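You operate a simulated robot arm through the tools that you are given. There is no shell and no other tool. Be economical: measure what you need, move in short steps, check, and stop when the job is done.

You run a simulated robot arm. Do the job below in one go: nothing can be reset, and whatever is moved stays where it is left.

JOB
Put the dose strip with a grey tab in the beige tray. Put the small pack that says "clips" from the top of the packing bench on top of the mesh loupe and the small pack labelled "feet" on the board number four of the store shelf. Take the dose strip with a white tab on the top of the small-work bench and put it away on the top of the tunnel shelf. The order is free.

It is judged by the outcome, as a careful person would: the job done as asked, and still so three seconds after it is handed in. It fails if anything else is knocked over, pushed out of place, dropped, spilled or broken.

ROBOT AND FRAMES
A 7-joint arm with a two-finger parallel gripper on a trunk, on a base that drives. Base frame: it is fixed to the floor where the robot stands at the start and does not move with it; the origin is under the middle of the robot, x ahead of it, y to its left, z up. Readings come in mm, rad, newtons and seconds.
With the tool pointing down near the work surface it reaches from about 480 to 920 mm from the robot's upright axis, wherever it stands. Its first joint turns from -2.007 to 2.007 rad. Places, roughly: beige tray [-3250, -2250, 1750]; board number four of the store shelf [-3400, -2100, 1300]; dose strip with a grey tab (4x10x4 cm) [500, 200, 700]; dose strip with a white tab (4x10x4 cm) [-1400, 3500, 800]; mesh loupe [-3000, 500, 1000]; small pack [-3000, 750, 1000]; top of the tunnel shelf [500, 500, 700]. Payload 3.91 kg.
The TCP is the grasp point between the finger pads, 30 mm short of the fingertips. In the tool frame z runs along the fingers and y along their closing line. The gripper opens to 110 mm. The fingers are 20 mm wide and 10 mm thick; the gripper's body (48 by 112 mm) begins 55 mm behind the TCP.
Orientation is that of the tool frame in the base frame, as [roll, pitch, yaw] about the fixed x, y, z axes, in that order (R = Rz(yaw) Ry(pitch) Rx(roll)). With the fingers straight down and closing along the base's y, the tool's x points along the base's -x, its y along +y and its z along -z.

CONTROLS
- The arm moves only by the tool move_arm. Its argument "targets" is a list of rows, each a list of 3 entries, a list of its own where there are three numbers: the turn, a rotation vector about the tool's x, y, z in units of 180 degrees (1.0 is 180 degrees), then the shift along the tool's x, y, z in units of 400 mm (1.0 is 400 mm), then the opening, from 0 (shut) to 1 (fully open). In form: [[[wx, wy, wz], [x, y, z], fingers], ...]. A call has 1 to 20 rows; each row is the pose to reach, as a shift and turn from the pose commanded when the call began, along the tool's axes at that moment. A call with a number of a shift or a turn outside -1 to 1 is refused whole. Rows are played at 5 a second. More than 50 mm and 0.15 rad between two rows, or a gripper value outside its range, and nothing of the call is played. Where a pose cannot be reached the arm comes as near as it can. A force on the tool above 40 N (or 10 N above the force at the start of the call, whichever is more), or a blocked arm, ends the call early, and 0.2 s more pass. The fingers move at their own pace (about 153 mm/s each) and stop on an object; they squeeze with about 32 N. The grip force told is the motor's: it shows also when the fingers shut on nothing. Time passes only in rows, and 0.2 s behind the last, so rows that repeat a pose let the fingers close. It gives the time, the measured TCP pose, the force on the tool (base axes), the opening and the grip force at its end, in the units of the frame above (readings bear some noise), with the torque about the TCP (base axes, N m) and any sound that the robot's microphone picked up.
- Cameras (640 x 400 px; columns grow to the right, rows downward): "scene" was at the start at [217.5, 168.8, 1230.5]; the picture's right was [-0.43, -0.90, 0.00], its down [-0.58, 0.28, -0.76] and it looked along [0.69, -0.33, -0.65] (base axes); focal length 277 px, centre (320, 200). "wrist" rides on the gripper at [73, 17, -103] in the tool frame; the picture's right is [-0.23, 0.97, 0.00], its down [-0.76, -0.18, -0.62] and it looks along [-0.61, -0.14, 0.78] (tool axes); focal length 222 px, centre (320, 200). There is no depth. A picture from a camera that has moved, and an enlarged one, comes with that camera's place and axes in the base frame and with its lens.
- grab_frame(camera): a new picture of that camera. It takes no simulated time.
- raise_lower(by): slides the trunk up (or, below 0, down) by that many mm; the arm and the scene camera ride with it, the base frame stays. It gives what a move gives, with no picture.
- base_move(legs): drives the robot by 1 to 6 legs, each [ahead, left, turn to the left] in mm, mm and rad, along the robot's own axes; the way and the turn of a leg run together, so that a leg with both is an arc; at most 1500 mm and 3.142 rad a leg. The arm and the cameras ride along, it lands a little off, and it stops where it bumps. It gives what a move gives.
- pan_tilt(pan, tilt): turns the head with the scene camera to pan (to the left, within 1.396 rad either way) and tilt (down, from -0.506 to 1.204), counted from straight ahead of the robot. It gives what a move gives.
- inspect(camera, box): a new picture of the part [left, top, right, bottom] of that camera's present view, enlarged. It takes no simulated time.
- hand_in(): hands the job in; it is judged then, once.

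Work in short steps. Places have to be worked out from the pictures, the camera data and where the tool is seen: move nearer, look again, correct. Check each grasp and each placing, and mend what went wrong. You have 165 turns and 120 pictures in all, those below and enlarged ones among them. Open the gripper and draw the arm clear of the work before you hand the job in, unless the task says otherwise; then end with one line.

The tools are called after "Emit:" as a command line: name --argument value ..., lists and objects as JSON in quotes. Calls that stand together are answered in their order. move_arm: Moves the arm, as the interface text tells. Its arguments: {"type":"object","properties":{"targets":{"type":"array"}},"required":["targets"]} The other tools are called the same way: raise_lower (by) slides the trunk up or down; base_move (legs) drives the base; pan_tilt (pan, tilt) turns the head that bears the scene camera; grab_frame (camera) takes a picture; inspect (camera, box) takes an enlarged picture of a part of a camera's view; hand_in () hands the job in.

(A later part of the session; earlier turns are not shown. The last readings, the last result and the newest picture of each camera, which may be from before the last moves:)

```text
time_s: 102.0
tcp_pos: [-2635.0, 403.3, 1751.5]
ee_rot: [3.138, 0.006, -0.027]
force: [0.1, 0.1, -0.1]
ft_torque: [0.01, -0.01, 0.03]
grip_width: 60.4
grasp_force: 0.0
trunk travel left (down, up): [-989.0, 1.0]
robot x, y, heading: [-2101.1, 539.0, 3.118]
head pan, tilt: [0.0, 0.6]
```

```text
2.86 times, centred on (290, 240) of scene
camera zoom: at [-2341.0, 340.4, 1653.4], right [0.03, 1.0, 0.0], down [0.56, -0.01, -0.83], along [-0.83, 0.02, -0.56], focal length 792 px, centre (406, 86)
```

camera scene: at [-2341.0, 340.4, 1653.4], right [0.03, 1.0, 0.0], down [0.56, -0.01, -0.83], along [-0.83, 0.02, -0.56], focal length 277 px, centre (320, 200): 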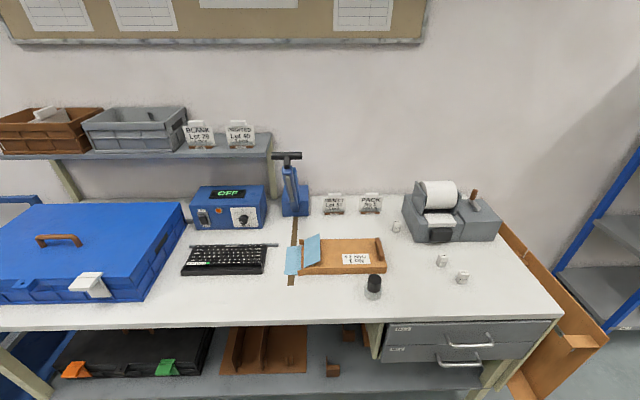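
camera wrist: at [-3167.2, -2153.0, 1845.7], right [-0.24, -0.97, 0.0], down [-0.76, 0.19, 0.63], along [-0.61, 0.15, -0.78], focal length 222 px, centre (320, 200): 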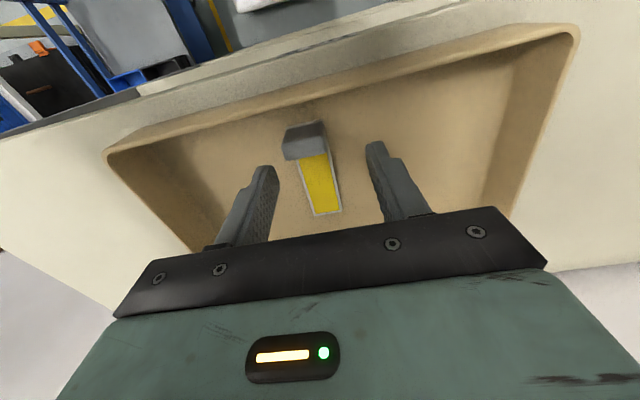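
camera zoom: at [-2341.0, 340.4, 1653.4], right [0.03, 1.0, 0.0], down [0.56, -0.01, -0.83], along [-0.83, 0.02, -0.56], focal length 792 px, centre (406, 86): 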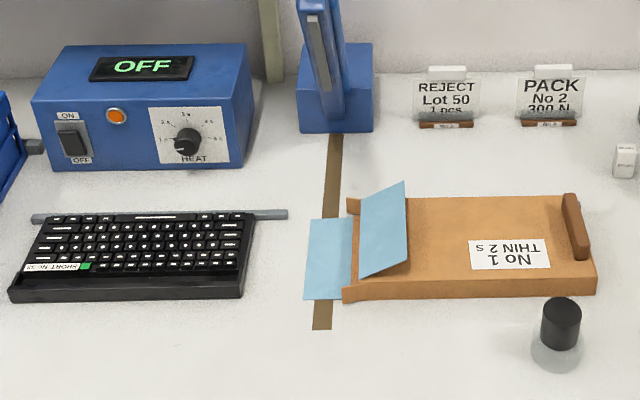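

Packs: "CLIPS" ≈ (-3020, 796), "FEET" ≈ (-2942, 834), a third one at (-3217, 682); loupe ≈ (-2895, 525). I move nearer, lower the trunk, and view from closer.

Emit:
base_move --legs '[[230, -60, 0]]'

Emit:
raise_lower --by -400

Emit:
pan_tilt --pan -0.35 --tilt 0.7

Emit:
grab_frame --camera "scene"

```text
time_s: 103.7
tcp_pos: [-2869.0, 471.4, 1750.6]
ee_rot: [3.139, 0.005, -0.028]
force: [-0.3, 0.2, 0.3]
ft_torque: [-0.01, 0.0, -0.01]
grip_width: 60.8
grasp_force: 0.0
trunk travel left (down, up): [-989.0, 1.0]
robot x, y, heading: [-2338.8, 606.6, 3.114]
head pan, tilt: [0.0, 0.6]
```

```text
time_s: 107.6
tcp_pos: [-2868.8, 470.9, 1350.9]
ee_rot: [3.139, 0.005, -0.028]
force: [1.4, -0.7, 0.0]
ft_torque: [0.02, -0.02, -0.01]
grip_width: 60.2
grasp_force: 0.2
trunk travel left (down, up): [-589.0, 401.0]
robot x, y, heading: [-2339.9, 610.1, 3.115]
head pan, tilt: [0.0, 0.6]
```

```text
time_s: 108.4
tcp_pos: [-2867.7, 471.4, 1352.6]
ee_rot: [3.139, 0.007, -0.029]
force: [-0.3, -0.3, -0.1]
ft_torque: [-0.01, 0.01, 0.01]
grip_width: 60.5
grasp_force: 0.1
trunk travel left (down, up): [-589.0, 401.0]
robot x, y, heading: [-2337.7, 606.5, 3.113]
head pan, tilt: [-0.351, 0.7]
```

```text
84 pictures are left
camera scene: at [-2565.6, 436.7, 1244.7], right [0.37, 0.93, 0.0], down [0.6, -0.24, -0.77], along [-0.71, 0.28, -0.64], focal length 277 px, centre (320, 200)
```

scene: 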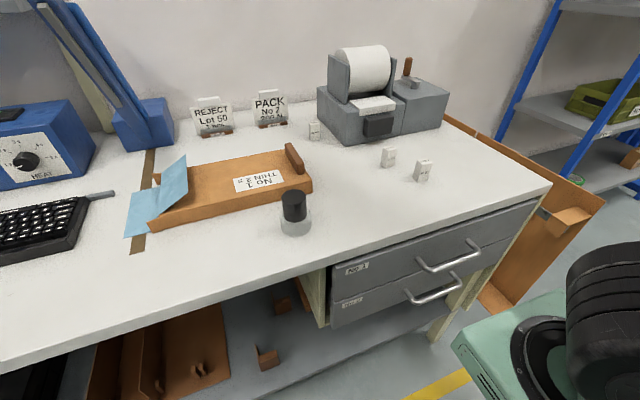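

Emit:
inspect --camera "scene" --box '[265, 110, 445, 240]'

```text
3.08 times, centred on (355, 175) of scene
camera zoom: at [-2565.6, 436.7, 1244.7], right [0.37, 0.93, 0.0], down [0.6, -0.24, -0.77], along [-0.71, 0.28, -0.64], focal length 853 px, centre (212, 277)
```

zoom: 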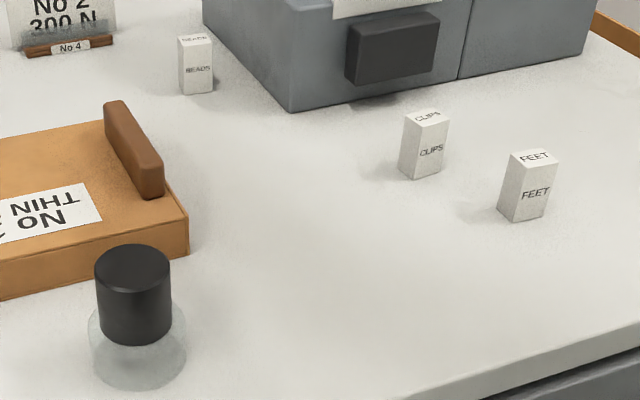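

CLIPS ≈ (-3063, 825), FEET ≈ (-2982, 866), bench z ≈ 848; loupe ≈ (-2940, 536), black top z ≈ 931. I move the tool over CLIPS at z≈1040 for a wrist view.

Emit:
move_arm --targets '[[[0, 0, 0], [-0.043, -0.073, 0.065], 0.6], [[0, 0, 0], [-0.086, -0.145, 0.13], 0.6], [[0, 0, 0], [-0.129, -0.218, 0.195], 0.6], [[0, 0, 0], [-0.172, -0.29, 0.26], 0.6], [[0, 0, 0], [-0.216, -0.363, 0.325], 0.6], [[0, 0, 0], [-0.259, -0.436, 0.39], 0.6], [[0, 0, 0], [-0.302, -0.508, 0.455], 0.6], [[0, 0, 0], [-0.345, -0.581, 0.52], 0.6], [[0, 0, 0], [-0.388, -0.653, 0.585], 0.6], [[0, 0, 0], [-0.431, -0.726, 0.65], 0.6], [[0, 0, 0], [-0.474, -0.799, 0.715], 0.6], [[0, 0, 0], [-0.5175, -0.871, 0.78], 0.6]]'

Emit:
grab_frame --camera "wrist"

```text
time_s: 111.0
tcp_pos: [-3067.6, 825.1, 1042.2]
ee_rot: [3.14, 0.004, -0.029]
force: [-0.9, -0.6, 1.0]
ft_torque: [-0.02, 0.04, 0.0]
grip_width: 66.1
grasp_force: 0.0
trunk travel left (down, up): [-589.0, 401.0]
robot x, y, heading: [-2340.5, 607.1, 3.113]
head pan, tilt: [-0.351, 0.7]
```

```text
82 pictures are left
camera wrist: at [-2993.9, 806.6, 1145.2], right [-0.25, -0.97, 0.0], down [-0.75, 0.2, 0.63], along [-0.61, 0.16, -0.78], focal length 222 px, centre (320, 200)
```

wrist: 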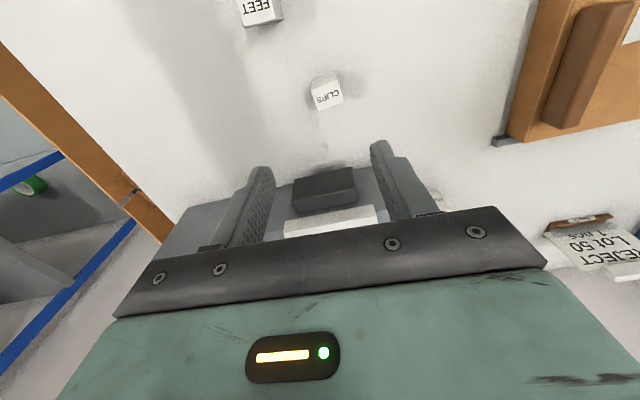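

Emit:
inspect --camera "wrist" --box '[270, 50, 390, 125]'

```text
5.33 times, centred on (330, 88) of wrist
camera zoom: at [-2993.9, 806.6, 1145.2], right [-0.25, -0.97, 0.0], down [-0.75, 0.2, 0.63], along [-0.61, 0.16, -0.78], focal length 1185 px, centre (267, 800)
```

zoom: 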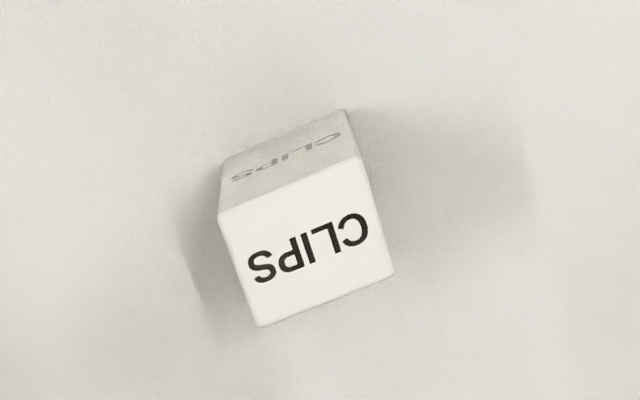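

The CLIPS pack is ~28×22×49 mm, centre ≈ (-3055.6, 814.3), turned ~0.11 rad. I align the tool with it and descend to z≈888.

Emit:
move_arm --targets '[[[0, 0, -0.022], [0.016, 0.013, 0.08], 0.6], [[0, 0, -0.044], [0.031, 0.026, 0.18], 0.6], [[0, 0, -0.044], [0.031, 0.026, 0.28], 0.6]]'

Emit:
grab_frame --camera "wrist"

```text
time_s: 111.8
tcp_pos: [-3057.3, 813.1, 929.2]
ee_rot: [3.14, 0.004, 0.11]
force: [1.0, 0.4, 0.0]
ft_torque: [0.01, 0.0, 0.04]
grip_width: 65.8
grasp_force: 0.1
trunk travel left (down, up): [-589.0, 401.0]
robot x, y, heading: [-2338.3, 603.2, 3.113]
head pan, tilt: [-0.351, 0.7]
```

```text
80 pictures are left
camera wrist: at [-2980.8, 805.3, 1033.2], right [-0.12, -0.99, 0.0], down [-0.77, 0.09, 0.63], along [-0.62, 0.07, -0.78], focal length 222 px, centre (320, 200)
```

wrist: 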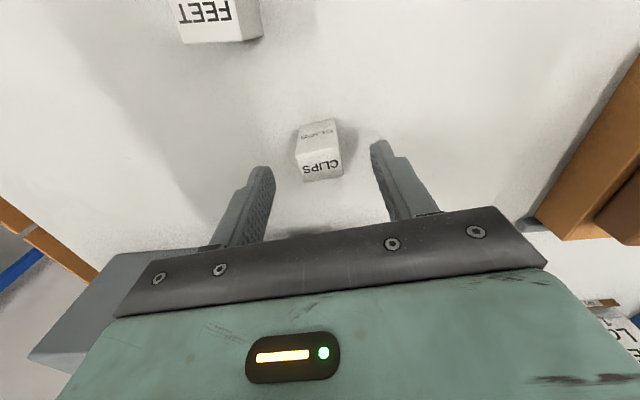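

Aligned: the pack's top lies between the fingertips. I descend 40 mm and close.

Emit:
move_arm --targets '[[[0, 0, 0], [0, 0, 0.05], 0.6], [[0, 0, 0], [0, 0, 0.1], 0.6], [[0, 0, 0], [0, 0, 0.1], 0.15], [[0, 0, 0], [0, 0, 0.1], 0.15], [[0, 0, 0], [0, 0, 0.1], 0.15]]'

Emit:
move_arm --targets '[[[0, 0, 0], [0, 0, -0.08], 0.15], [[0, 0, 0], [0, 0, -0.19], 0.15], [[0, 0, 0], [0, 0, -0.3], 0.15]]'

Emit:
grab_frame --camera "wrist"

```text
time_s: 113.0
tcp_pos: [-3057.2, 813.3, 889.9]
ee_rot: [-3.141, 0.009, 0.11]
force: [-1.0, 6.0, 20.5]
ft_torque: [0.32, -0.13, 0.08]
grip_width: 26.9
grasp_force: 31.5
trunk travel left (down, up): [-589.0, 401.0]
robot x, y, heading: [-2337.4, 604.6, 3.115]
head pan, tilt: [-0.351, 0.7]
```

```text
time_s: 113.8
tcp_pos: [-3055.7, 813.4, 1007.3]
ee_rot: [3.142, 0.004, 0.111]
force: [-0.9, 1.0, -0.5]
ft_torque: [0.01, 0.03, 0.02]
grip_width: 26.9
grasp_force: 32.7
trunk travel left (down, up): [-589.0, 401.0]
robot x, y, heading: [-2336.5, 607.4, 3.116]
head pan, tilt: [-0.351, 0.7]
```

```text
79 pictures are left
camera wrist: at [-2980.3, 805.6, 1110.7], right [-0.12, -0.99, 0.0], down [-0.77, 0.09, 0.63], along [-0.62, 0.07, -0.78], focal length 222 px, centre (320, 200)
```

wrist: 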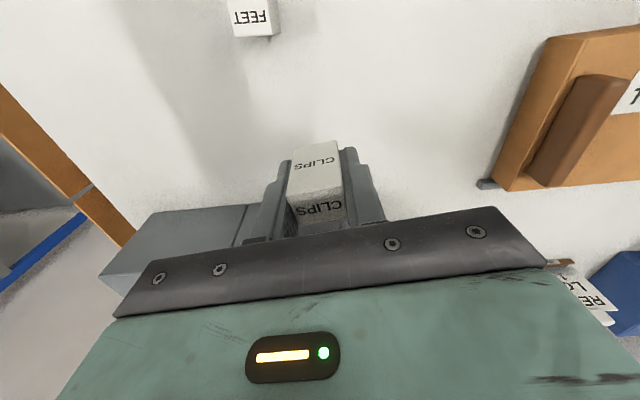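

CLIPS held (26.9 mm; bench is really at z≈860, pack bottom flush with fingertips). I carry it over toward the loupe at z≈1030 and look.

Emit:
move_arm --targets '[[[0, 0, 0], [0.02, 0.08, -0.0575], 0.15], [[0, 0, 0], [0.05, 0.19, -0.0575], 0.15], [[0, 0, 0], [0.08, 0.3, -0.0575], 0.15], [[0, 0, 0], [0.11, 0.41, -0.0575], 0.15], [[0, 0, 0], [0.14, 0.52, -0.0575], 0.15], [[0, 0, 0], [0.17, 0.62, -0.0575], 0.15], [[0, 0, 0], [0.2, 0.719, -0.0575], 0.15]]'

Emit:
grab_frame --camera "wrist"

Emit:
pan_tilt --pan 0 --tilt 0.6

Emit:
grab_frame --camera "scene"

```text
time_s: 115.4
tcp_pos: [-2941.9, 538.1, 1027.8]
ee_rot: [3.14, 0.005, 0.108]
force: [-0.5, 0.6, -1.1]
ft_torque: [-0.02, -0.05, 0.01]
grip_width: 27.0
grasp_force: 32.4
trunk travel left (down, up): [-589.0, 401.0]
robot x, y, heading: [-2338.7, 607.4, 3.118]
head pan, tilt: [-0.351, 0.7]
```

```text
78 pictures are left
camera wrist: at [-2866.2, 529.4, 1131.8], right [-0.12, -0.99, 0.0], down [-0.77, 0.1, 0.63], along [-0.62, 0.07, -0.78], focal length 222 px, centre (320, 200)
```

wrist: 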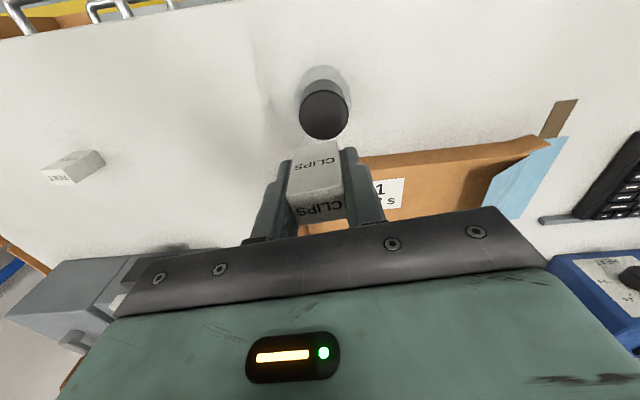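

```text
time_s: 116.2
tcp_pos: [-2942.5, 537.5, 1029.3]
ee_rot: [3.139, 0.006, 0.108]
force: [-0.3, 0.3, -1.5]
ft_torque: [0.01, 0.01, 0.0]
grip_width: 27.1
grasp_force: 31.8
trunk travel left (down, up): [-589.0, 401.0]
robot x, y, heading: [-2339.5, 605.7, 3.114]
head pan, tilt: [0.0, 0.6]
```

```text
77 pictures are left
camera scene: at [-2574.9, 407.8, 1253.3], right [0.03, 1.0, 0.0], down [0.56, -0.02, -0.82], along [-0.82, 0.02, -0.57], focal length 277 px, centre (320, 200)
```

scene: 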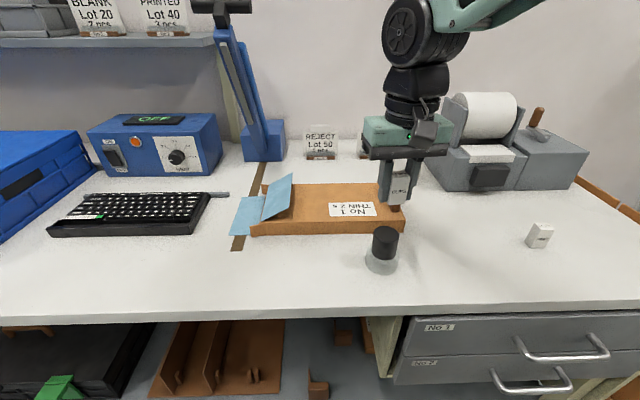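

I zoom on the loupe in both views for its exact axis and height.

Emit:
inspect --camera "wrist" --box '[264, 50, 384, 150]'

Emit:
inspect --camera "scene" --box '[340, 150, 460, 290]'

```text
4.00 times, centred on (324, 100) of wrist
camera zoom: at [-2866.5, 529.5, 1131.8], right [-0.12, -0.99, 0.0], down [-0.77, 0.09, 0.63], along [-0.62, 0.07, -0.78], focal length 888 px, centre (304, 600)
```

zoom: 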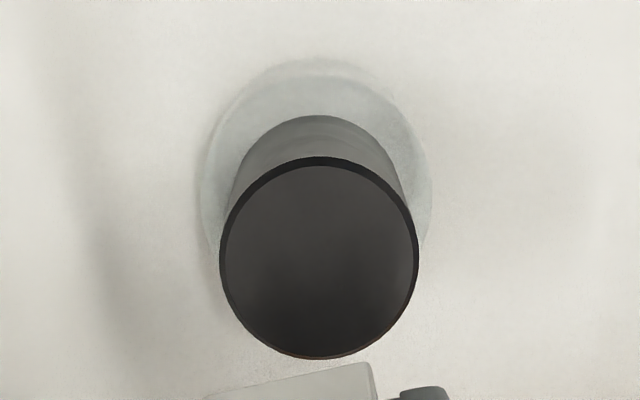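

```text
2.86 times, centred on (400, 220) of scene
camera zoom: at [-2574.9, 407.8, 1253.3], right [0.03, 1.0, 0.0], down [0.56, -0.02, -0.82], along [-0.82, 0.02, -0.57], focal length 792 px, centre (91, 143)
```

zoom: 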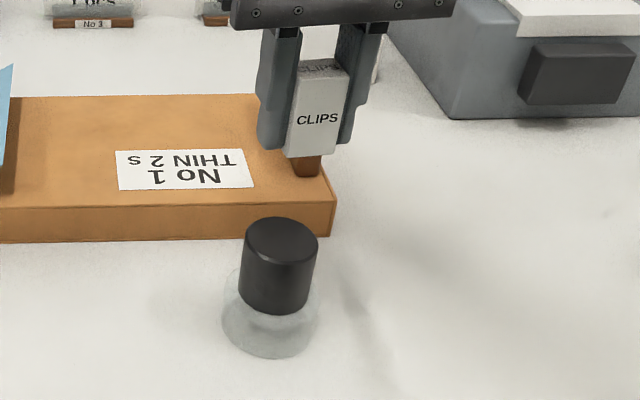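

Loupe top centre triangulates to (-2932, 533, ~927), 44 mm wide. I centre the pack over it and lower to just above, then check.

Emit:
move_arm --targets '[[[0, 0, 0], [0.0237, 0.0139, 0.02], 0.15], [[0, 0, 0], [0.0237, 0.0139, 0.09], 0.15], [[0, 0, 0], [0.0237, 0.0139, 0.14], 0.15]]'

Emit:
inspect --camera "scene" --box '[320, 150, 460, 290]'

Emit:
inspect --camera "wrist" --box '[224, 100, 424, 250]'

```text
time_s: 117.0
tcp_pos: [-2932.8, 534.0, 973.4]
ee_rot: [3.14, 0.004, 0.11]
force: [0.3, -0.1, 0.1]
ft_torque: [0.02, 0.02, 0.0]
grip_width: 26.8
grasp_force: 32.1
trunk travel left (down, up): [-589.0, 401.0]
robot x, y, heading: [-2339.9, 609.4, 3.117]
head pan, tilt: [0.0, 0.6]
```

```text
2.86 times, centred on (390, 220) of scene
camera zoom: at [-2574.8, 407.8, 1253.4], right [0.03, 1.0, 0.0], down [0.56, -0.02, -0.83], along [-0.82, 0.02, -0.56], focal length 792 px, centre (120, 143)
```

zoom: 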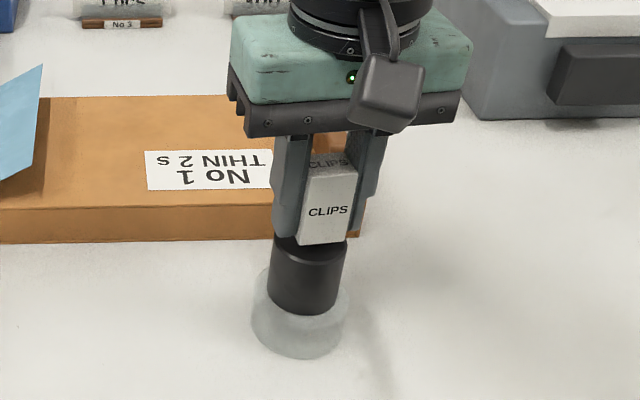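

```text
2.67 times, centred on (324, 175) of wrist
camera zoom: at [-2856.5, 525.4, 1076.6], right [-0.12, -0.99, 0.0], down [-0.77, 0.09, 0.63], along [-0.62, 0.07, -0.78], focal length 592 px, centre (309, 267)
```

zoom: 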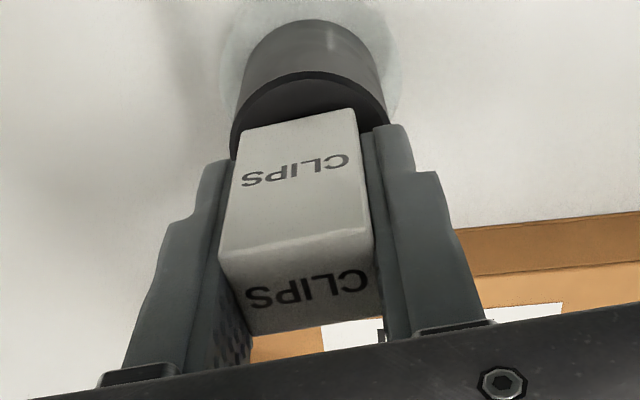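

The pack looks ~3 mm toward +y of the loupe axis; I correct by 3 mm and lower gently to near contact.

Emit:
move_arm --targets '[[[0, 0, 0], [0, 0.0075, 0.015], 0.15], [[0, 0, 0], [0, 0.0075, 0.025], 0.15], [[0, 0, 0], [0, 0.0075, 0.03], 0.15]]'

Emit:
inspect --camera "scene" --box '[320, 150, 460, 290]'

```text
time_s: 117.8
tcp_pos: [-2932.9, 531.2, 965.6]
ee_rot: [3.141, 0.01, 0.108]
force: [5.3, 5.4, 31.8]
ft_torque: [0.4, -0.32, 0.02]
grip_width: 26.9
grasp_force: 32.1
trunk travel left (down, up): [-589.0, 401.0]
robot x, y, heading: [-2335.1, 600.6, 3.114]
head pan, tilt: [0.0, 0.6]
```

```text
2.86 times, centred on (390, 220) of scene
camera zoom: at [-2573.8, 408.2, 1254.2], right [0.03, 1.0, 0.0], down [0.56, -0.02, -0.83], along [-0.83, 0.02, -0.56], focal length 792 px, centre (120, 143)
```

zoom: 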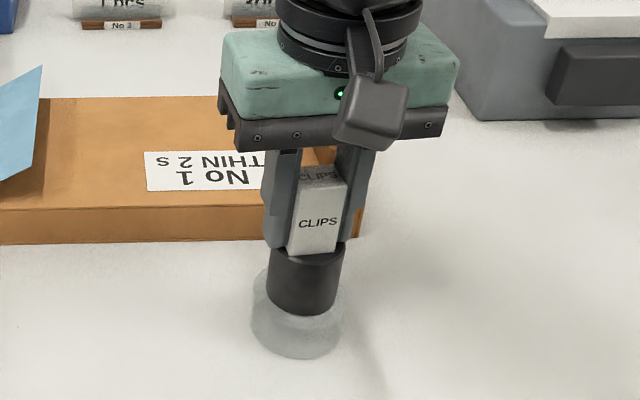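

Contact at ~32 N with the pack well on the black top. I relieve 1.5 mm, open, and rise.

Emit:
move_arm --targets '[[[0, 0, 0], [0, 0, -0.003], 0.15], [[0, 0, 0], [0, 0, -0.003], 0.3], [[0, 0, 0], [0, 0, -0.003], 0.45], [[0, 0, 0], [0, 0, -0.003], 0.5], [[0, 0, 0], [0, 0, -0.06], 0.5], [[0, 0, 0], [0, 0, -0.15], 0.5], [[0, 0, 0], [0, 0, -0.25], 0.5]]'

Emit:
inspect --camera "scene" --box '[320, 150, 460, 290]'

Emit:
inspect --camera "wrist" --box '[224, 50, 424, 200]'

```text
time_s: 118.7
tcp_pos: [-2934.6, 527.5, 966.1]
ee_rot: [3.138, 0.015, 0.112]
force: [3.3, -3.2, 21.3]
ft_torque: [0.55, -0.22, -0.12]
grip_width: 53.3
grasp_force: 0.0
trunk travel left (down, up): [-589.0, 401.0]
robot x, y, heading: [-2340.1, 605.9, 3.113]
head pan, tilt: [0.0, 0.6]
stopped in row 4: the force on the tool passed its limit (the readings are from after the stop); the commanded pose is now the measured one
```

```text
2.86 times, centred on (390, 220) of scene
camera zoom: at [-2574.0, 407.5, 1253.1], right [0.03, 1.0, 0.0], down [0.56, -0.02, -0.83], along [-0.83, 0.02, -0.56], focal length 792 px, centre (120, 143)
```

zoom: 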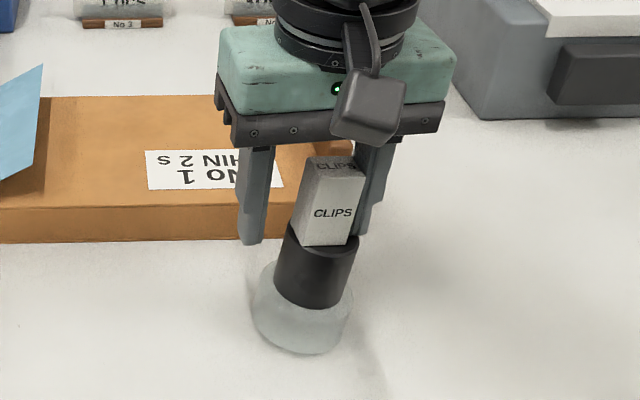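

```text
2.67 times, centred on (324, 125) of wrist
camera zoom: at [-2857.5, 519.3, 1068.8], right [-0.12, -0.99, 0.01], down [-0.77, 0.1, 0.63], along [-0.63, 0.07, -0.77], focal length 592 px, centre (309, 400)
```

zoom: 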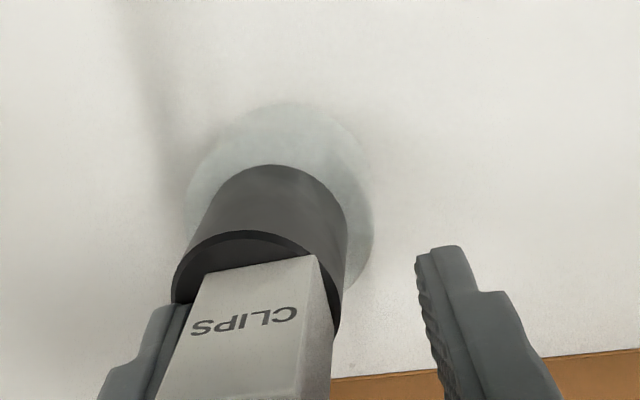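

The opening finger, pressing on the rim, dragged the loupe's top so it tilts ~8° toward +y. I ease back gently: tiny rises with a small -y shift, so it settles upright, then look.

Emit:
move_arm --targets '[[[0, 0, 0], [0, 0.0015, -0.0005], 0.485], [[0, 0, 0], [0, 0.003, -0.001], 0.485], [[0, 0, 0], [0, 0.0045, -0.0015], 0.485], [[0, 0, 0], [0, 0.006, -0.002], 0.485], [[0, 0, 0], [0, 0.0075, -0.0025], 0.485], [[0, 0, 0], [0, 0.009, -0.003], 0.485]]'

Emit:
inspect --camera "scene" --box '[320, 150, 460, 290]'

```text
time_s: 120.1
tcp_pos: [-2934.0, 524.6, 964.8]
ee_rot: [3.138, 0.009, 0.113]
force: [1.6, -2.7, 13.1]
ft_torque: [0.29, -0.12, -0.07]
grip_width: 52.1
grasp_force: 0.0
trunk travel left (down, up): [-589.0, 401.0]
robot x, y, heading: [-2335.2, 608.5, 3.116]
head pan, tilt: [0.0, 0.6]
```

```text
2.86 times, centred on (390, 220) of scene
camera zoom: at [-2574.5, 407.6, 1253.3], right [0.03, 1.0, 0.0], down [0.56, -0.02, -0.83], along [-0.82, 0.02, -0.56], focal length 792 px, centre (120, 143)
```

zoom: 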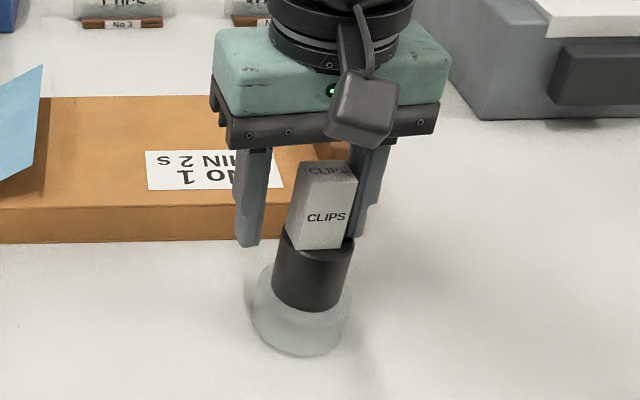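

The tilt is shrinking (force down to 13 N). I continue the same way.

Emit:
move_arm --targets '[[[0, 0, 0], [0, 0.0015, -0.001], 0.485], [[0, 0, 0], [0, 0.003, -0.002], 0.485], [[0, 0, 0], [0, 0.0045, -0.003], 0.485], [[0, 0, 0], [0, 0.006, -0.004], 0.485], [[0, 0, 0], [0, 0.0075, -0.005], 0.485], [[0, 0, 0], [0, 0.009, -0.006], 0.485]]'

Emit:
inspect --camera "scene" --box '[320, 150, 460, 290]'

```text
time_s: 121.5
tcp_pos: [-2933.7, 521.2, 968.0]
ee_rot: [3.139, 0.01, 0.112]
force: [1.3, -0.2, -0.9]
ft_torque: [0.0, 0.01, 0.02]
grip_width: 53.3
grasp_force: 0.1
trunk travel left (down, up): [-589.0, 401.0]
robot x, y, heading: [-2339.2, 602.6, 3.112]
head pan, tilt: [0.0, 0.6]
```

```text
2.86 times, centred on (390, 220) of scene
camera zoom: at [-2574.9, 407.6, 1253.3], right [0.03, 1.0, 0.0], down [0.56, -0.02, -0.83], along [-0.82, 0.02, -0.56], focal length 792 px, centre (120, 143)
```

zoom: 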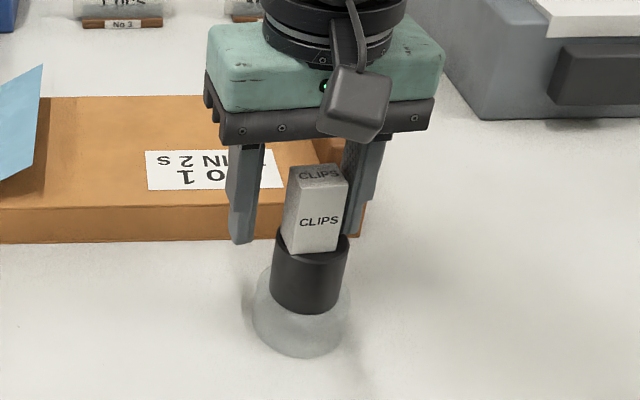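

Loupe is upright again, pack standing centred, no force. I rise 3 mm, open wider, then rise clear.

Emit:
move_arm --targets '[[[0, 0, 0], [0, 0, -0.004], 0.485], [[0, 0, 0], [0, 0, -0.008], 0.485], [[0, 0, 0], [0, -0.01, -0.012], 0.55], [[0, 0, 0], [0, -0.02, -0.016], 0.65], [[0, 0, 0], [0, -0.02, -0.06], 0.65], [[0, 0, 0], [0, -0.02, -0.16], 0.65], [[0, 0, 0], [0, -0.02, -0.26], 0.65]]'

Emit:
inspect --camera "scene" --box '[320, 150, 460, 290]'

Emit:
grab_frame --camera "wrist"

```text
time_s: 123.1
tcp_pos: [-2931.9, 530.7, 1072.9]
ee_rot: [3.138, 0.008, 0.112]
force: [-0.1, 0.6, 0.6]
ft_torque: [0.0, 0.01, 0.0]
grip_width: 71.3
grasp_force: 0.0
trunk travel left (down, up): [-589.0, 401.0]
robot x, y, heading: [-2339.1, 601.7, 3.116]
head pan, tilt: [0.0, 0.6]
```

```text
2.86 times, centred on (390, 220) of scene
camera zoom: at [-2575.1, 407.5, 1253.2], right [0.03, 1.0, 0.0], down [0.56, -0.02, -0.82], along [-0.82, 0.02, -0.57], focal length 792 px, centre (120, 143)
```

zoom: 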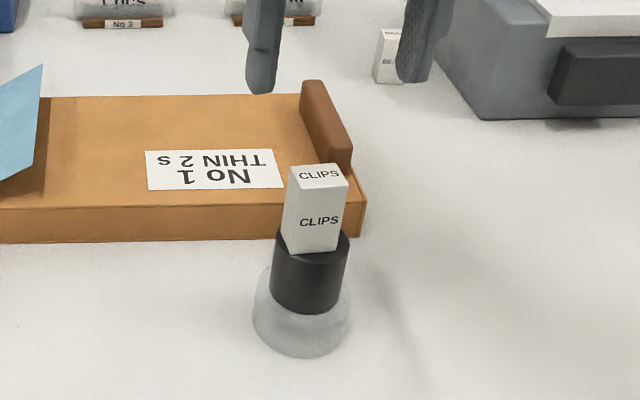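

```text
66 pictures are left
camera wrist: at [-2855.8, 522.6, 1175.7], right [-0.12, -0.99, 0.01], down [-0.77, 0.09, 0.63], along [-0.63, 0.07, -0.78], focal length 222 px, centre (320, 200)
```

wrist: 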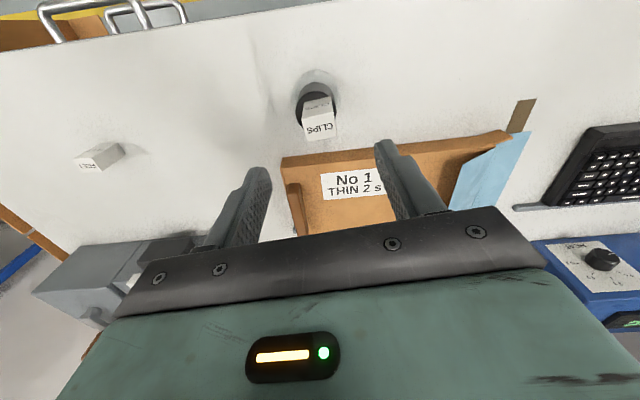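

CLIPS stands upright, centred on the loupe. Now I move over FEET at about (-2972, 856).

Emit:
move_arm --targets '[[[0, 0, 0], [-0.005, -0.11, 0], 0.6], [[0, 0, 0], [-0.01, -0.22, 0], 0.6], [[0, 0, 0], [-0.015, -0.33, 0], 0.6], [[0, 0, 0], [-0.02, -0.44, 0.02], 0.6], [[0, 0, 0], [-0.027, -0.55, 0.04], 0.6], [[0, 0, 0], [-0.032, -0.66, 0.07], 0.6], [[0, 0, 0], [-0.037, -0.75, 0.1], 0.6], [[0, 0, 0], [-0.041, -0.8225, 0.1075], 0.6]]'

Emit:
inspect --camera "wrist" --box '[220, 40, 420, 165]'

```text
time_s: 124.9
tcp_pos: [-2988.0, 854.7, 1025.8]
ee_rot: [3.137, 0.01, 0.111]
force: [0.1, 1.1, -0.3]
ft_torque: [0.05, -0.02, 0.01]
grip_width: 66.2
grasp_force: 0.1
trunk travel left (down, up): [-589.0, 401.0]
robot x, y, heading: [-2337.9, 606.0, 3.114]
head pan, tilt: [0.0, 0.6]
```

```text
3.20 times, centred on (320, 102) of wrist
camera zoom: at [-2911.8, 846.5, 1129.7], right [-0.12, -0.99, 0.01], down [-0.77, 0.09, 0.63], along [-0.63, 0.07, -0.78], focal length 711 px, centre (320, 512)
```

zoom: 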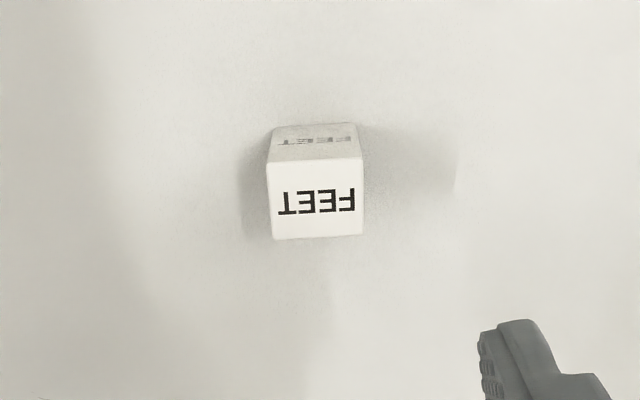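

FEET pack: centre ≈ (-2972.6, 854), yaw -0.08. For placing inside the shelf I'll grip it with the tool pitched 45° forward, so I align yaw, then pitch.

Emit:
move_arm --targets '[[[0, 0, 0.03], [0.019, 0.003, 0], 0.6], [[0, 0, 0.0605], [0.038, 0.006, 0], 0.6]]'

Emit:
move_arm --targets '[[[0, -0.042, 0], [0, 0, 0], 0.6], [[0, -0.084, 0], [0, 0, 0], 0.6], [[0, -0.126, 0], [0, 0, 0], 0.6], [[0, -0.168, 0], [0, 0, 0], 0.6], [[0, -0.21, 0], [0, 0, 0], 0.6], [[0, -0.25, 0], [0, 0, 0], 0.6]]'

Emit:
grab_frame --camera "wrist"

```text
time_s: 125.5
tcp_pos: [-2973.5, 854.0, 1026.8]
ee_rot: [3.138, 0.008, -0.08]
force: [-0.3, -1.1, -0.2]
ft_torque: [0.01, -0.01, 0.02]
grip_width: 66.0
grasp_force: 0.1
trunk travel left (down, up): [-589.0, 401.0]
robot x, y, heading: [-2336.9, 606.3, 3.115]
head pan, tilt: [0.0, 0.6]
```

```text
time_s: 126.9
tcp_pos: [-2971.5, 853.6, 1028.1]
ee_rot: [3.131, 0.764, -0.082]
force: [-0.9, 0.7, 0.3]
ft_torque: [0.0, -0.03, -0.03]
grip_width: 66.2
grasp_force: 0.0
trunk travel left (down, up): [-589.0, 401.0]
robot x, y, heading: [-2335.6, 602.0, 3.114]
head pan, tilt: [0.0, 0.6]
```

```text
64 pictures are left
camera wrist: at [-2847.9, 827.3, 1052.3], right [-0.24, -0.96, 0.16], down [-0.1, 0.19, 0.98], along [-0.97, 0.21, -0.14], focal length 222 px, centre (320, 200)
```

wrist: 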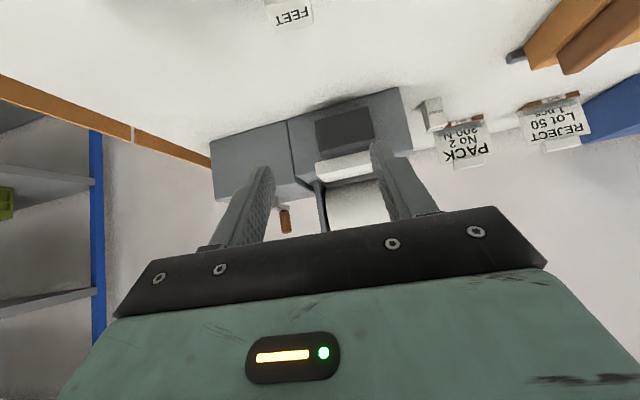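

The pack's position re-checks at (-2973, 853.6). I lower vertically with the pitched tool, guarded, to z≈898.

Emit:
move_arm --targets '[[[0, 0, 0], [0.075, 0, 0.078], 0.6], [[0, 0, 0], [0.15, 0, 0.157], 0.6], [[0, 0, 0], [0.19, 0, 0.199], 0.6], [[0, 0, 0], [0.21, 0, 0.22], 0.6], [[0, 0, 0], [0.224, 0, 0.234], 0.6]]'

Emit:
grab_frame --camera "wrist"

Emit:
pan_tilt --pan -0.35 --tilt 0.7

Emit:
grab_frame --camera "scene"

```text
time_s: 128.1
tcp_pos: [-2976.4, 852.7, 899.1]
ee_rot: [3.133, 0.794, -0.084]
force: [-1.0, 0.2, 0.5]
ft_torque: [0.04, -0.02, 0.01]
grip_width: 65.8
grasp_force: 0.1
trunk travel left (down, up): [-589.0, 401.0]
robot x, y, heading: [-2340.0, 608.6, 3.113]
head pan, tilt: [0.0, 0.6]
```

```text
63 pictures are left
camera wrist: at [-2852.8, 826.3, 919.8], right [-0.23, -0.96, 0.17], down [-0.07, 0.19, 0.98], along [-0.97, 0.22, -0.12], focal length 222 px, centre (320, 200)
```

wrist: 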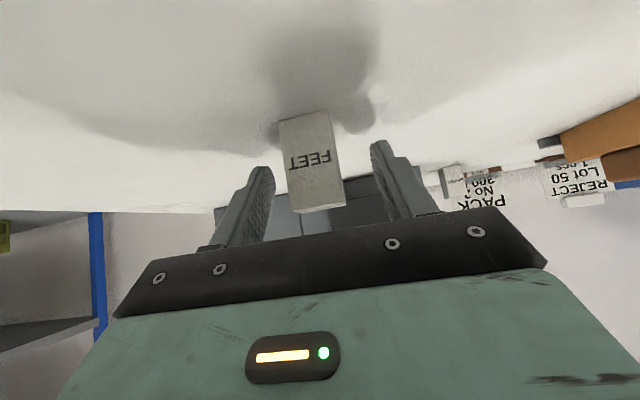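

```text
time_s: 128.9
tcp_pos: [-2977.5, 852.2, 898.3]
ee_rot: [3.134, 0.794, -0.084]
force: [0.4, 0.0, 0.2]
ft_torque: [-0.01, -0.02, -0.04]
grip_width: 66.2
grasp_force: 0.1
trunk travel left (down, up): [-589.0, 401.0]
robot x, y, heading: [-2337.8, 603.5, 3.117]
head pan, tilt: [-0.351, 0.7]
```

```text
62 pictures are left
camera scene: at [-2565.5, 436.5, 1244.7], right [0.37, 0.93, 0.0], down [0.6, -0.24, -0.77], along [-0.71, 0.28, -0.64], focal length 277 px, centre (320, 200)
```

scene: 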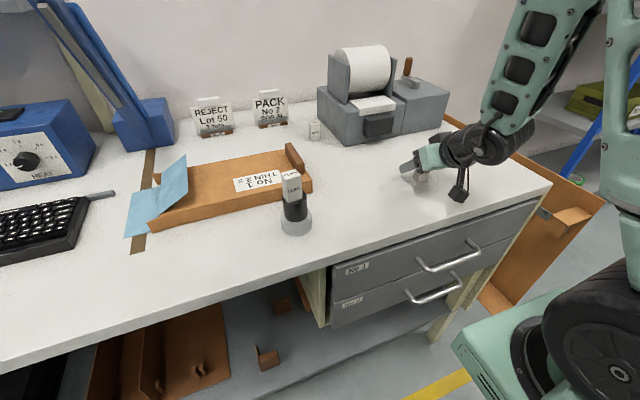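

The pack is between the fingers and nothing touches. I close and lift.

Emit:
move_arm --targets '[[[0, 0, 0], [0, 0, 0], 0.35], [[0, 0, 0], [0, 0, 0], 0.15], [[0, 0, 0], [0, 0, 0], 0.15], [[0, 0, 0], [0, 0, 0], 0.15]]'

Emit:
move_arm --targets '[[[0, 0, 0], [-0.02, 0, -0.02], 0.15], [[0, 0, 0], [-0.08, 0, -0.08], 0.15], [[0, 0, 0], [-0.15, 0, -0.15], 0.15], [[0, 0, 0], [-0.22, 0, -0.22], 0.15], [[0, 0, 0], [-0.3, 0, -0.3], 0.15]]'

Emit:
grab_frame --camera "wrist"

```text
time_s: 129.9
tcp_pos: [-2977.1, 853.8, 898.4]
ee_rot: [3.134, 0.793, -0.084]
force: [-1.9, -1.3, 4.3]
ft_torque: [0.01, 0.02, 0.0]
grip_width: 27.2
grasp_force: 32.1
trunk travel left (down, up): [-589.0, 401.0]
robot x, y, heading: [-2335.2, 599.5, 3.11]
head pan, tilt: [-0.351, 0.7]
```

```text
time_s: 131.2
tcp_pos: [-2973.6, 853.8, 1068.7]
ee_rot: [3.129, 0.799, -0.093]
force: [0.0, -0.4, -1.0]
ft_torque: [-0.02, 0.03, -0.03]
grip_width: 26.8
grasp_force: 32.7
trunk travel left (down, up): [-589.0, 401.0]
robot x, y, heading: [-2337.2, 605.0, 3.115]
head pan, tilt: [-0.351, 0.7]
```

```text
61 pictures are left
camera wrist: at [-2849.4, 827.1, 1090.2], right [-0.24, -0.96, 0.17], down [-0.07, 0.19, 0.98], along [-0.97, 0.22, -0.11], focal length 222 px, centre (320, 200)
```

wrist: 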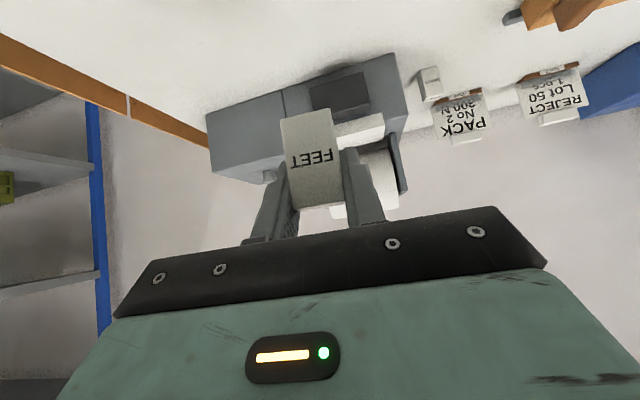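

FEET is held. I raise the trunk, back off, and travel south toward the store shelf.

Emit:
raise_lower --by 360

Emit:
base_move --legs '[[-280, 0, 0], [0, 1300, 0], [0, 1250, 0]]'

```text
time_s: 134.7
tcp_pos: [-2973.4, 853.2, 1428.3]
ee_rot: [3.134, 0.794, -0.086]
force: [0.2, 0.4, 0.0]
ft_torque: [0.02, 0.02, 0.0]
grip_width: 27.0
grasp_force: 32.0
trunk travel left (down, up): [-949.0, 41.0]
robot x, y, heading: [-2332.1, 605.0, 3.112]
head pan, tilt: [-0.351, 0.7]
```

```text
time_s: 148.6
tcp_pos: [-2771.2, -1671.0, 1429.2]
ee_rot: [3.133, 0.795, -0.101]
force: [0.4, 0.2, -0.5]
ft_torque: [-0.03, -0.04, 0.01]
grip_width: 26.9
grasp_force: 32.6
trunk travel left (down, up): [-949.0, 41.0]
robot x, y, heading: [-2137.4, -1929.9, 3.099]
head pan, tilt: [-0.351, 0.7]
```

I straighten the heading, strafe a little, and swing the arm left so it faces the free gap on board four (y≈-2315).

Emit:
base_move --legs '[[0, 0, 0.042], [0, 110, 0]]'

Emit:
move_arm --targets '[[[0, 0, 0], [0, 0.11, 0], 0.15], [[0, 0, 0], [0, 0.22, 0], 0.15], [[0, 0, 0], [0, 0.33, 0], 0.15], [[0, 0, 0], [0, 0.44, 0], 0.15], [[0, 0, 0], [0, 0.55, 0], 0.15], [[0, 0, 0], [0, 0.66, 0], 0.15], [[0, 0, 0], [0, 0.77, 0], 0.15], [[0, 0, 0], [0, 0.88, 0], 0.15], [[0, 0, 0], [0, 0.99, 0], 0.15]]'

Emit:
pan_tilt --pan 0 --tilt 0.4

Emit:
grab_frame --camera "scene"

```text
time_s: 150.1
tcp_pos: [-2781.4, -1808.0, 1428.2]
ee_rot: [3.134, 0.793, -0.059]
force: [0.5, 0.4, -0.9]
ft_torque: [0.0, -0.01, 0.03]
grip_width: 27.1
grasp_force: 31.8
trunk travel left (down, up): [-949.0, 41.0]
robot x, y, heading: [-2137.9, -2037.8, 3.141]
head pan, tilt: [-0.351, 0.7]
```

```text
time_s: 152.1
tcp_pos: [-2806.9, -2203.1, 1432.1]
ee_rot: [3.131, 0.796, -0.063]
force: [1.3, -0.3, -0.6]
ft_torque: [-0.02, 0.02, 0.01]
grip_width: 26.9
grasp_force: 31.4
trunk travel left (down, up): [-949.0, 41.0]
robot x, y, heading: [-2139.0, -2043.1, 3.139]
head pan, tilt: [-0.351, 0.7]
```

```text
time_s: 153.0
tcp_pos: [-2805.0, -2203.5, 1431.4]
ee_rot: [3.133, 0.795, -0.059]
force: [-0.9, 0.1, -1.0]
ft_torque: [0.0, 0.0, -0.01]
grip_width: 27.1
grasp_force: 32.3
trunk travel left (down, up): [-949.0, 41.0]
robot x, y, heading: [-2142.8, -2042.7, 3.138]
head pan, tilt: [0.0, 0.4]
```

```text
60 pictures are left
camera scene: at [-2376.9, -2244.4, 1631.5], right [0.0, 1.0, 0.0], down [0.39, 0.0, -0.92], along [-0.92, 0.0, -0.39], focal length 277 px, centre (320, 200)
```

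scene: 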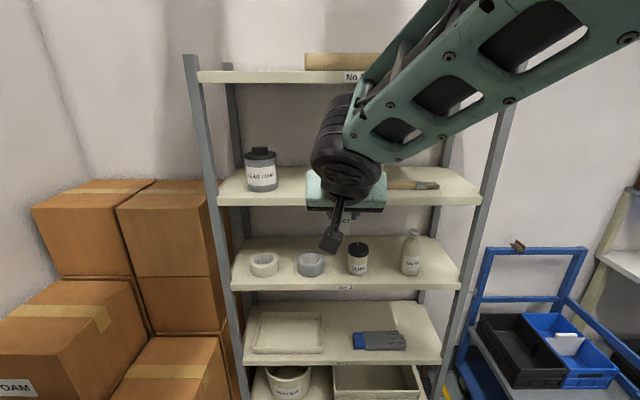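

The can's right side is at y≈-2389. I shift the arm 115 mm left and drive 330 mm ahead, then check.

Emit:
move_arm --targets '[[[0, 0, 0], [0, 0.1, 0], 0.15], [[0, 0, 0], [0, 0.2, 0], 0.15], [[0, 0, 0], [0, 0.285, 0], 0.15]]'

Emit:
base_move --legs '[[320, 0, 0]]'

Emit:
grab_frame --camera "scene"

Emit:
grab_frame --camera "wrist"

```text
time_s: 153.8
tcp_pos: [-2780.0, -2272.5, 1454.0]
ee_rot: [3.133, 0.793, -0.06]
force: [0.3, 1.2, 0.1]
ft_torque: [0.0, -0.04, -0.02]
grip_width: 27.1
grasp_force: 32.0
out of reach, approached as far as the arm can: row 1, 2, 3
trunk travel left (down, up): [-949.0, 41.0]
robot x, y, heading: [-2141.9, -2040.0, 3.135]
head pan, tilt: [0.0, 0.4]
```

```text
time_s: 155.9
tcp_pos: [-3100.4, -2270.0, 1455.3]
ee_rot: [3.132, 0.795, -0.061]
force: [0.0, 1.1, 0.5]
ft_torque: [0.0, -0.03, -0.01]
grip_width: 26.7
grasp_force: 32.3
trunk travel left (down, up): [-949.0, 41.0]
robot x, y, heading: [-2459.2, -2038.9, 3.14]
head pan, tilt: [0.0, 0.4]
```

```text
59 pictures are left
camera scene: at [-2697.8, -2243.1, 1631.6], right [0.0, 1.0, 0.0], down [0.39, 0.0, -0.92], along [-0.92, 0.0, -0.39], focal length 277 px, centre (320, 200)
```

scene: 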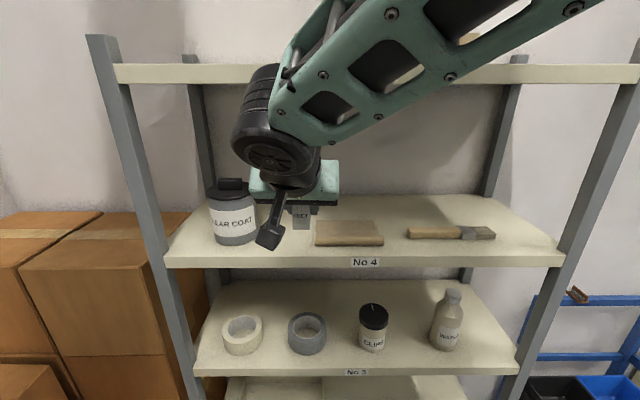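

```text
58 pictures are left
camera wrist: at [-2974.6, -2294.2, 1476.0], right [-0.21, -0.96, 0.17], down [-0.08, 0.19, 0.98], along [-0.97, 0.19, -0.12], focal length 222 px, centre (320, 200)
```

wrist: 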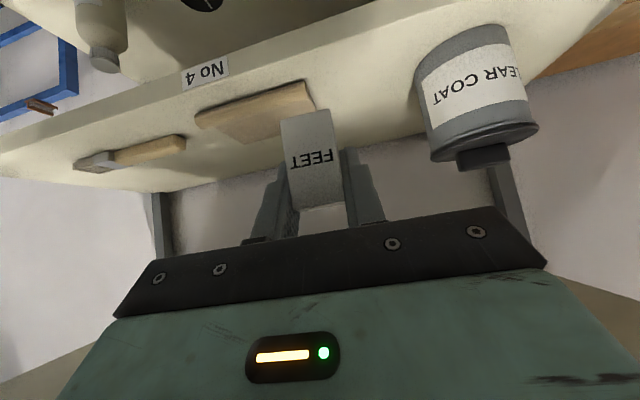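

Gap centre is y≈-2318 (can to -2383, block from -2254). I lower by trunk 75 mm, strafe left 48 and move 112 ahead, then verify.

Emit:
raise_lower --by -75

Emit:
base_move --legs '[[0, 48, 0], [112, 0, 0]]'

Emit:
pan_tilt --pan 0 --tilt 0.5

Emit:
grab_frame --camera "scene"

Emit:
grab_frame --camera "wrist"

```text
time_s: 157.0
tcp_pos: [-3099.7, -2271.1, 1379.4]
ee_rot: [3.133, 0.794, -0.062]
force: [0.0, -0.6, -0.8]
ft_torque: [0.0, 0.01, 0.0]
grip_width: 26.9
grasp_force: 32.0
trunk travel left (down, up): [-874.0, 116.0]
robot x, y, heading: [-2461.3, -2037.8, 3.139]
head pan, tilt: [0.0, 0.4]
```

```text
time_s: 158.7
tcp_pos: [-3211.9, -2317.4, 1379.3]
ee_rot: [3.134, 0.795, -0.061]
force: [0.3, 0.0, 0.5]
ft_torque: [-0.03, 0.0, -0.01]
grip_width: 27.0
grasp_force: 32.0
trunk travel left (down, up): [-874.0, 116.0]
robot x, y, heading: [-2573.1, -2088.4, 3.13]
head pan, tilt: [0.0, 0.4]
```

```text
time_s: 159.4
tcp_pos: [-3211.6, -2316.9, 1379.8]
ee_rot: [3.133, 0.795, -0.062]
force: [-0.6, 0.5, 0.8]
ft_torque: [-0.02, -0.02, 0.0]
grip_width: 27.0
grasp_force: 31.8
trunk travel left (down, up): [-874.0, 116.0]
robot x, y, heading: [-2573.3, -2088.5, 3.139]
head pan, tilt: [0.0, 0.499]
```

```text
57 pictures are left
camera scene: at [-2808.1, -2290.0, 1547.4], right [0.0, 1.0, 0.0], down [0.48, 0.0, -0.88], along [-0.88, 0.0, -0.48], focal length 277 px, centre (320, 200)
```

scene: 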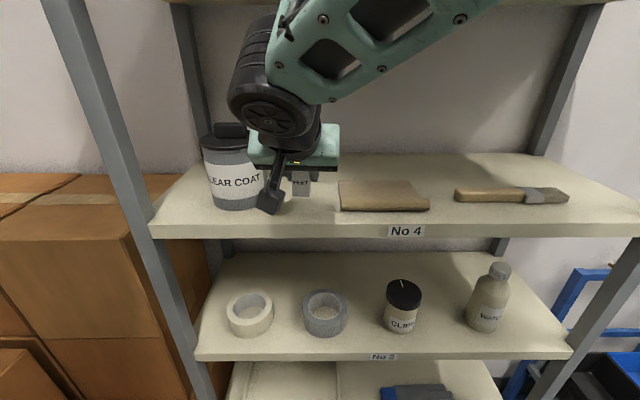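

```text
56 pictures are left
camera wrist: at [-3086.6, -2341.0, 1401.0], right [-0.21, -0.96, 0.17], down [-0.08, 0.19, 0.98], along [-0.97, 0.19, -0.12], focal length 222 px, centre (320, 200)
```

wrist: 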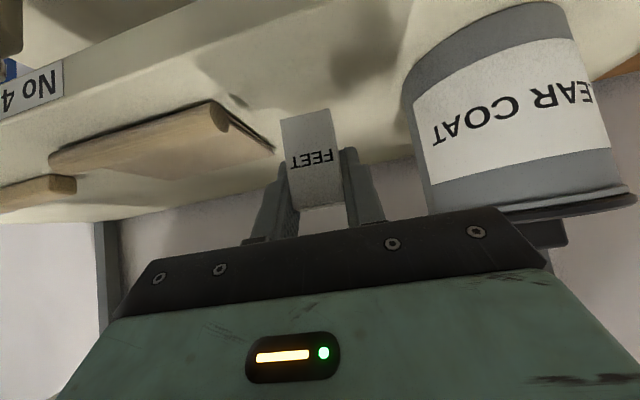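

Clearance to the can is ~10 mm; I shift 6 mm away from it and lower in fine guarded steps until contact (expected TCP ≈1338).

Emit:
move_arm --targets '[[[0, 0, 0], [0.027, -0.015, 0.026], 0.15], [[0, 0, 0], [0.05, -0.015, 0.049], 0.15], [[0, 0, 0], [0.059, -0.015, 0.058], 0.15], [[0, 0, 0], [0.063, -0.015, 0.062], 0.15], [[0, 0, 0], [0.067, -0.015, 0.066], 0.15]]'

Emit:
grab_frame --camera "wrist"

```text
time_s: 160.6
tcp_pos: [-3204.9, -2304.6, 1349.4]
ee_rot: [3.135, 0.795, -0.06]
force: [0.9, -0.6, -0.8]
ft_torque: [0.02, 0.01, 0.02]
grip_width: 27.0
grasp_force: 32.3
out of reach, approached as far as the arm can: row 2, 3, 4, 5
trunk travel left (down, up): [-874.0, 116.0]
robot x, y, heading: [-2573.4, -2089.6, 3.138]
head pan, tilt: [0.0, 0.499]
```

```text
55 pictures are left
camera wrist: at [-3080.1, -2327.4, 1371.0], right [-0.21, -0.96, 0.17], down [-0.08, 0.19, 0.98], along [-0.97, 0.19, -0.12], focal length 222 px, centre (320, 200)
```

wrist: 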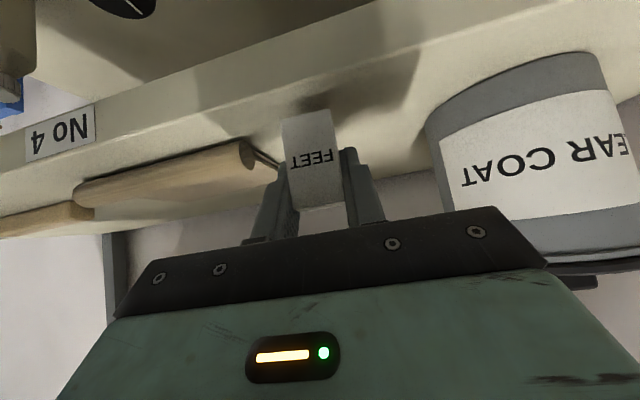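

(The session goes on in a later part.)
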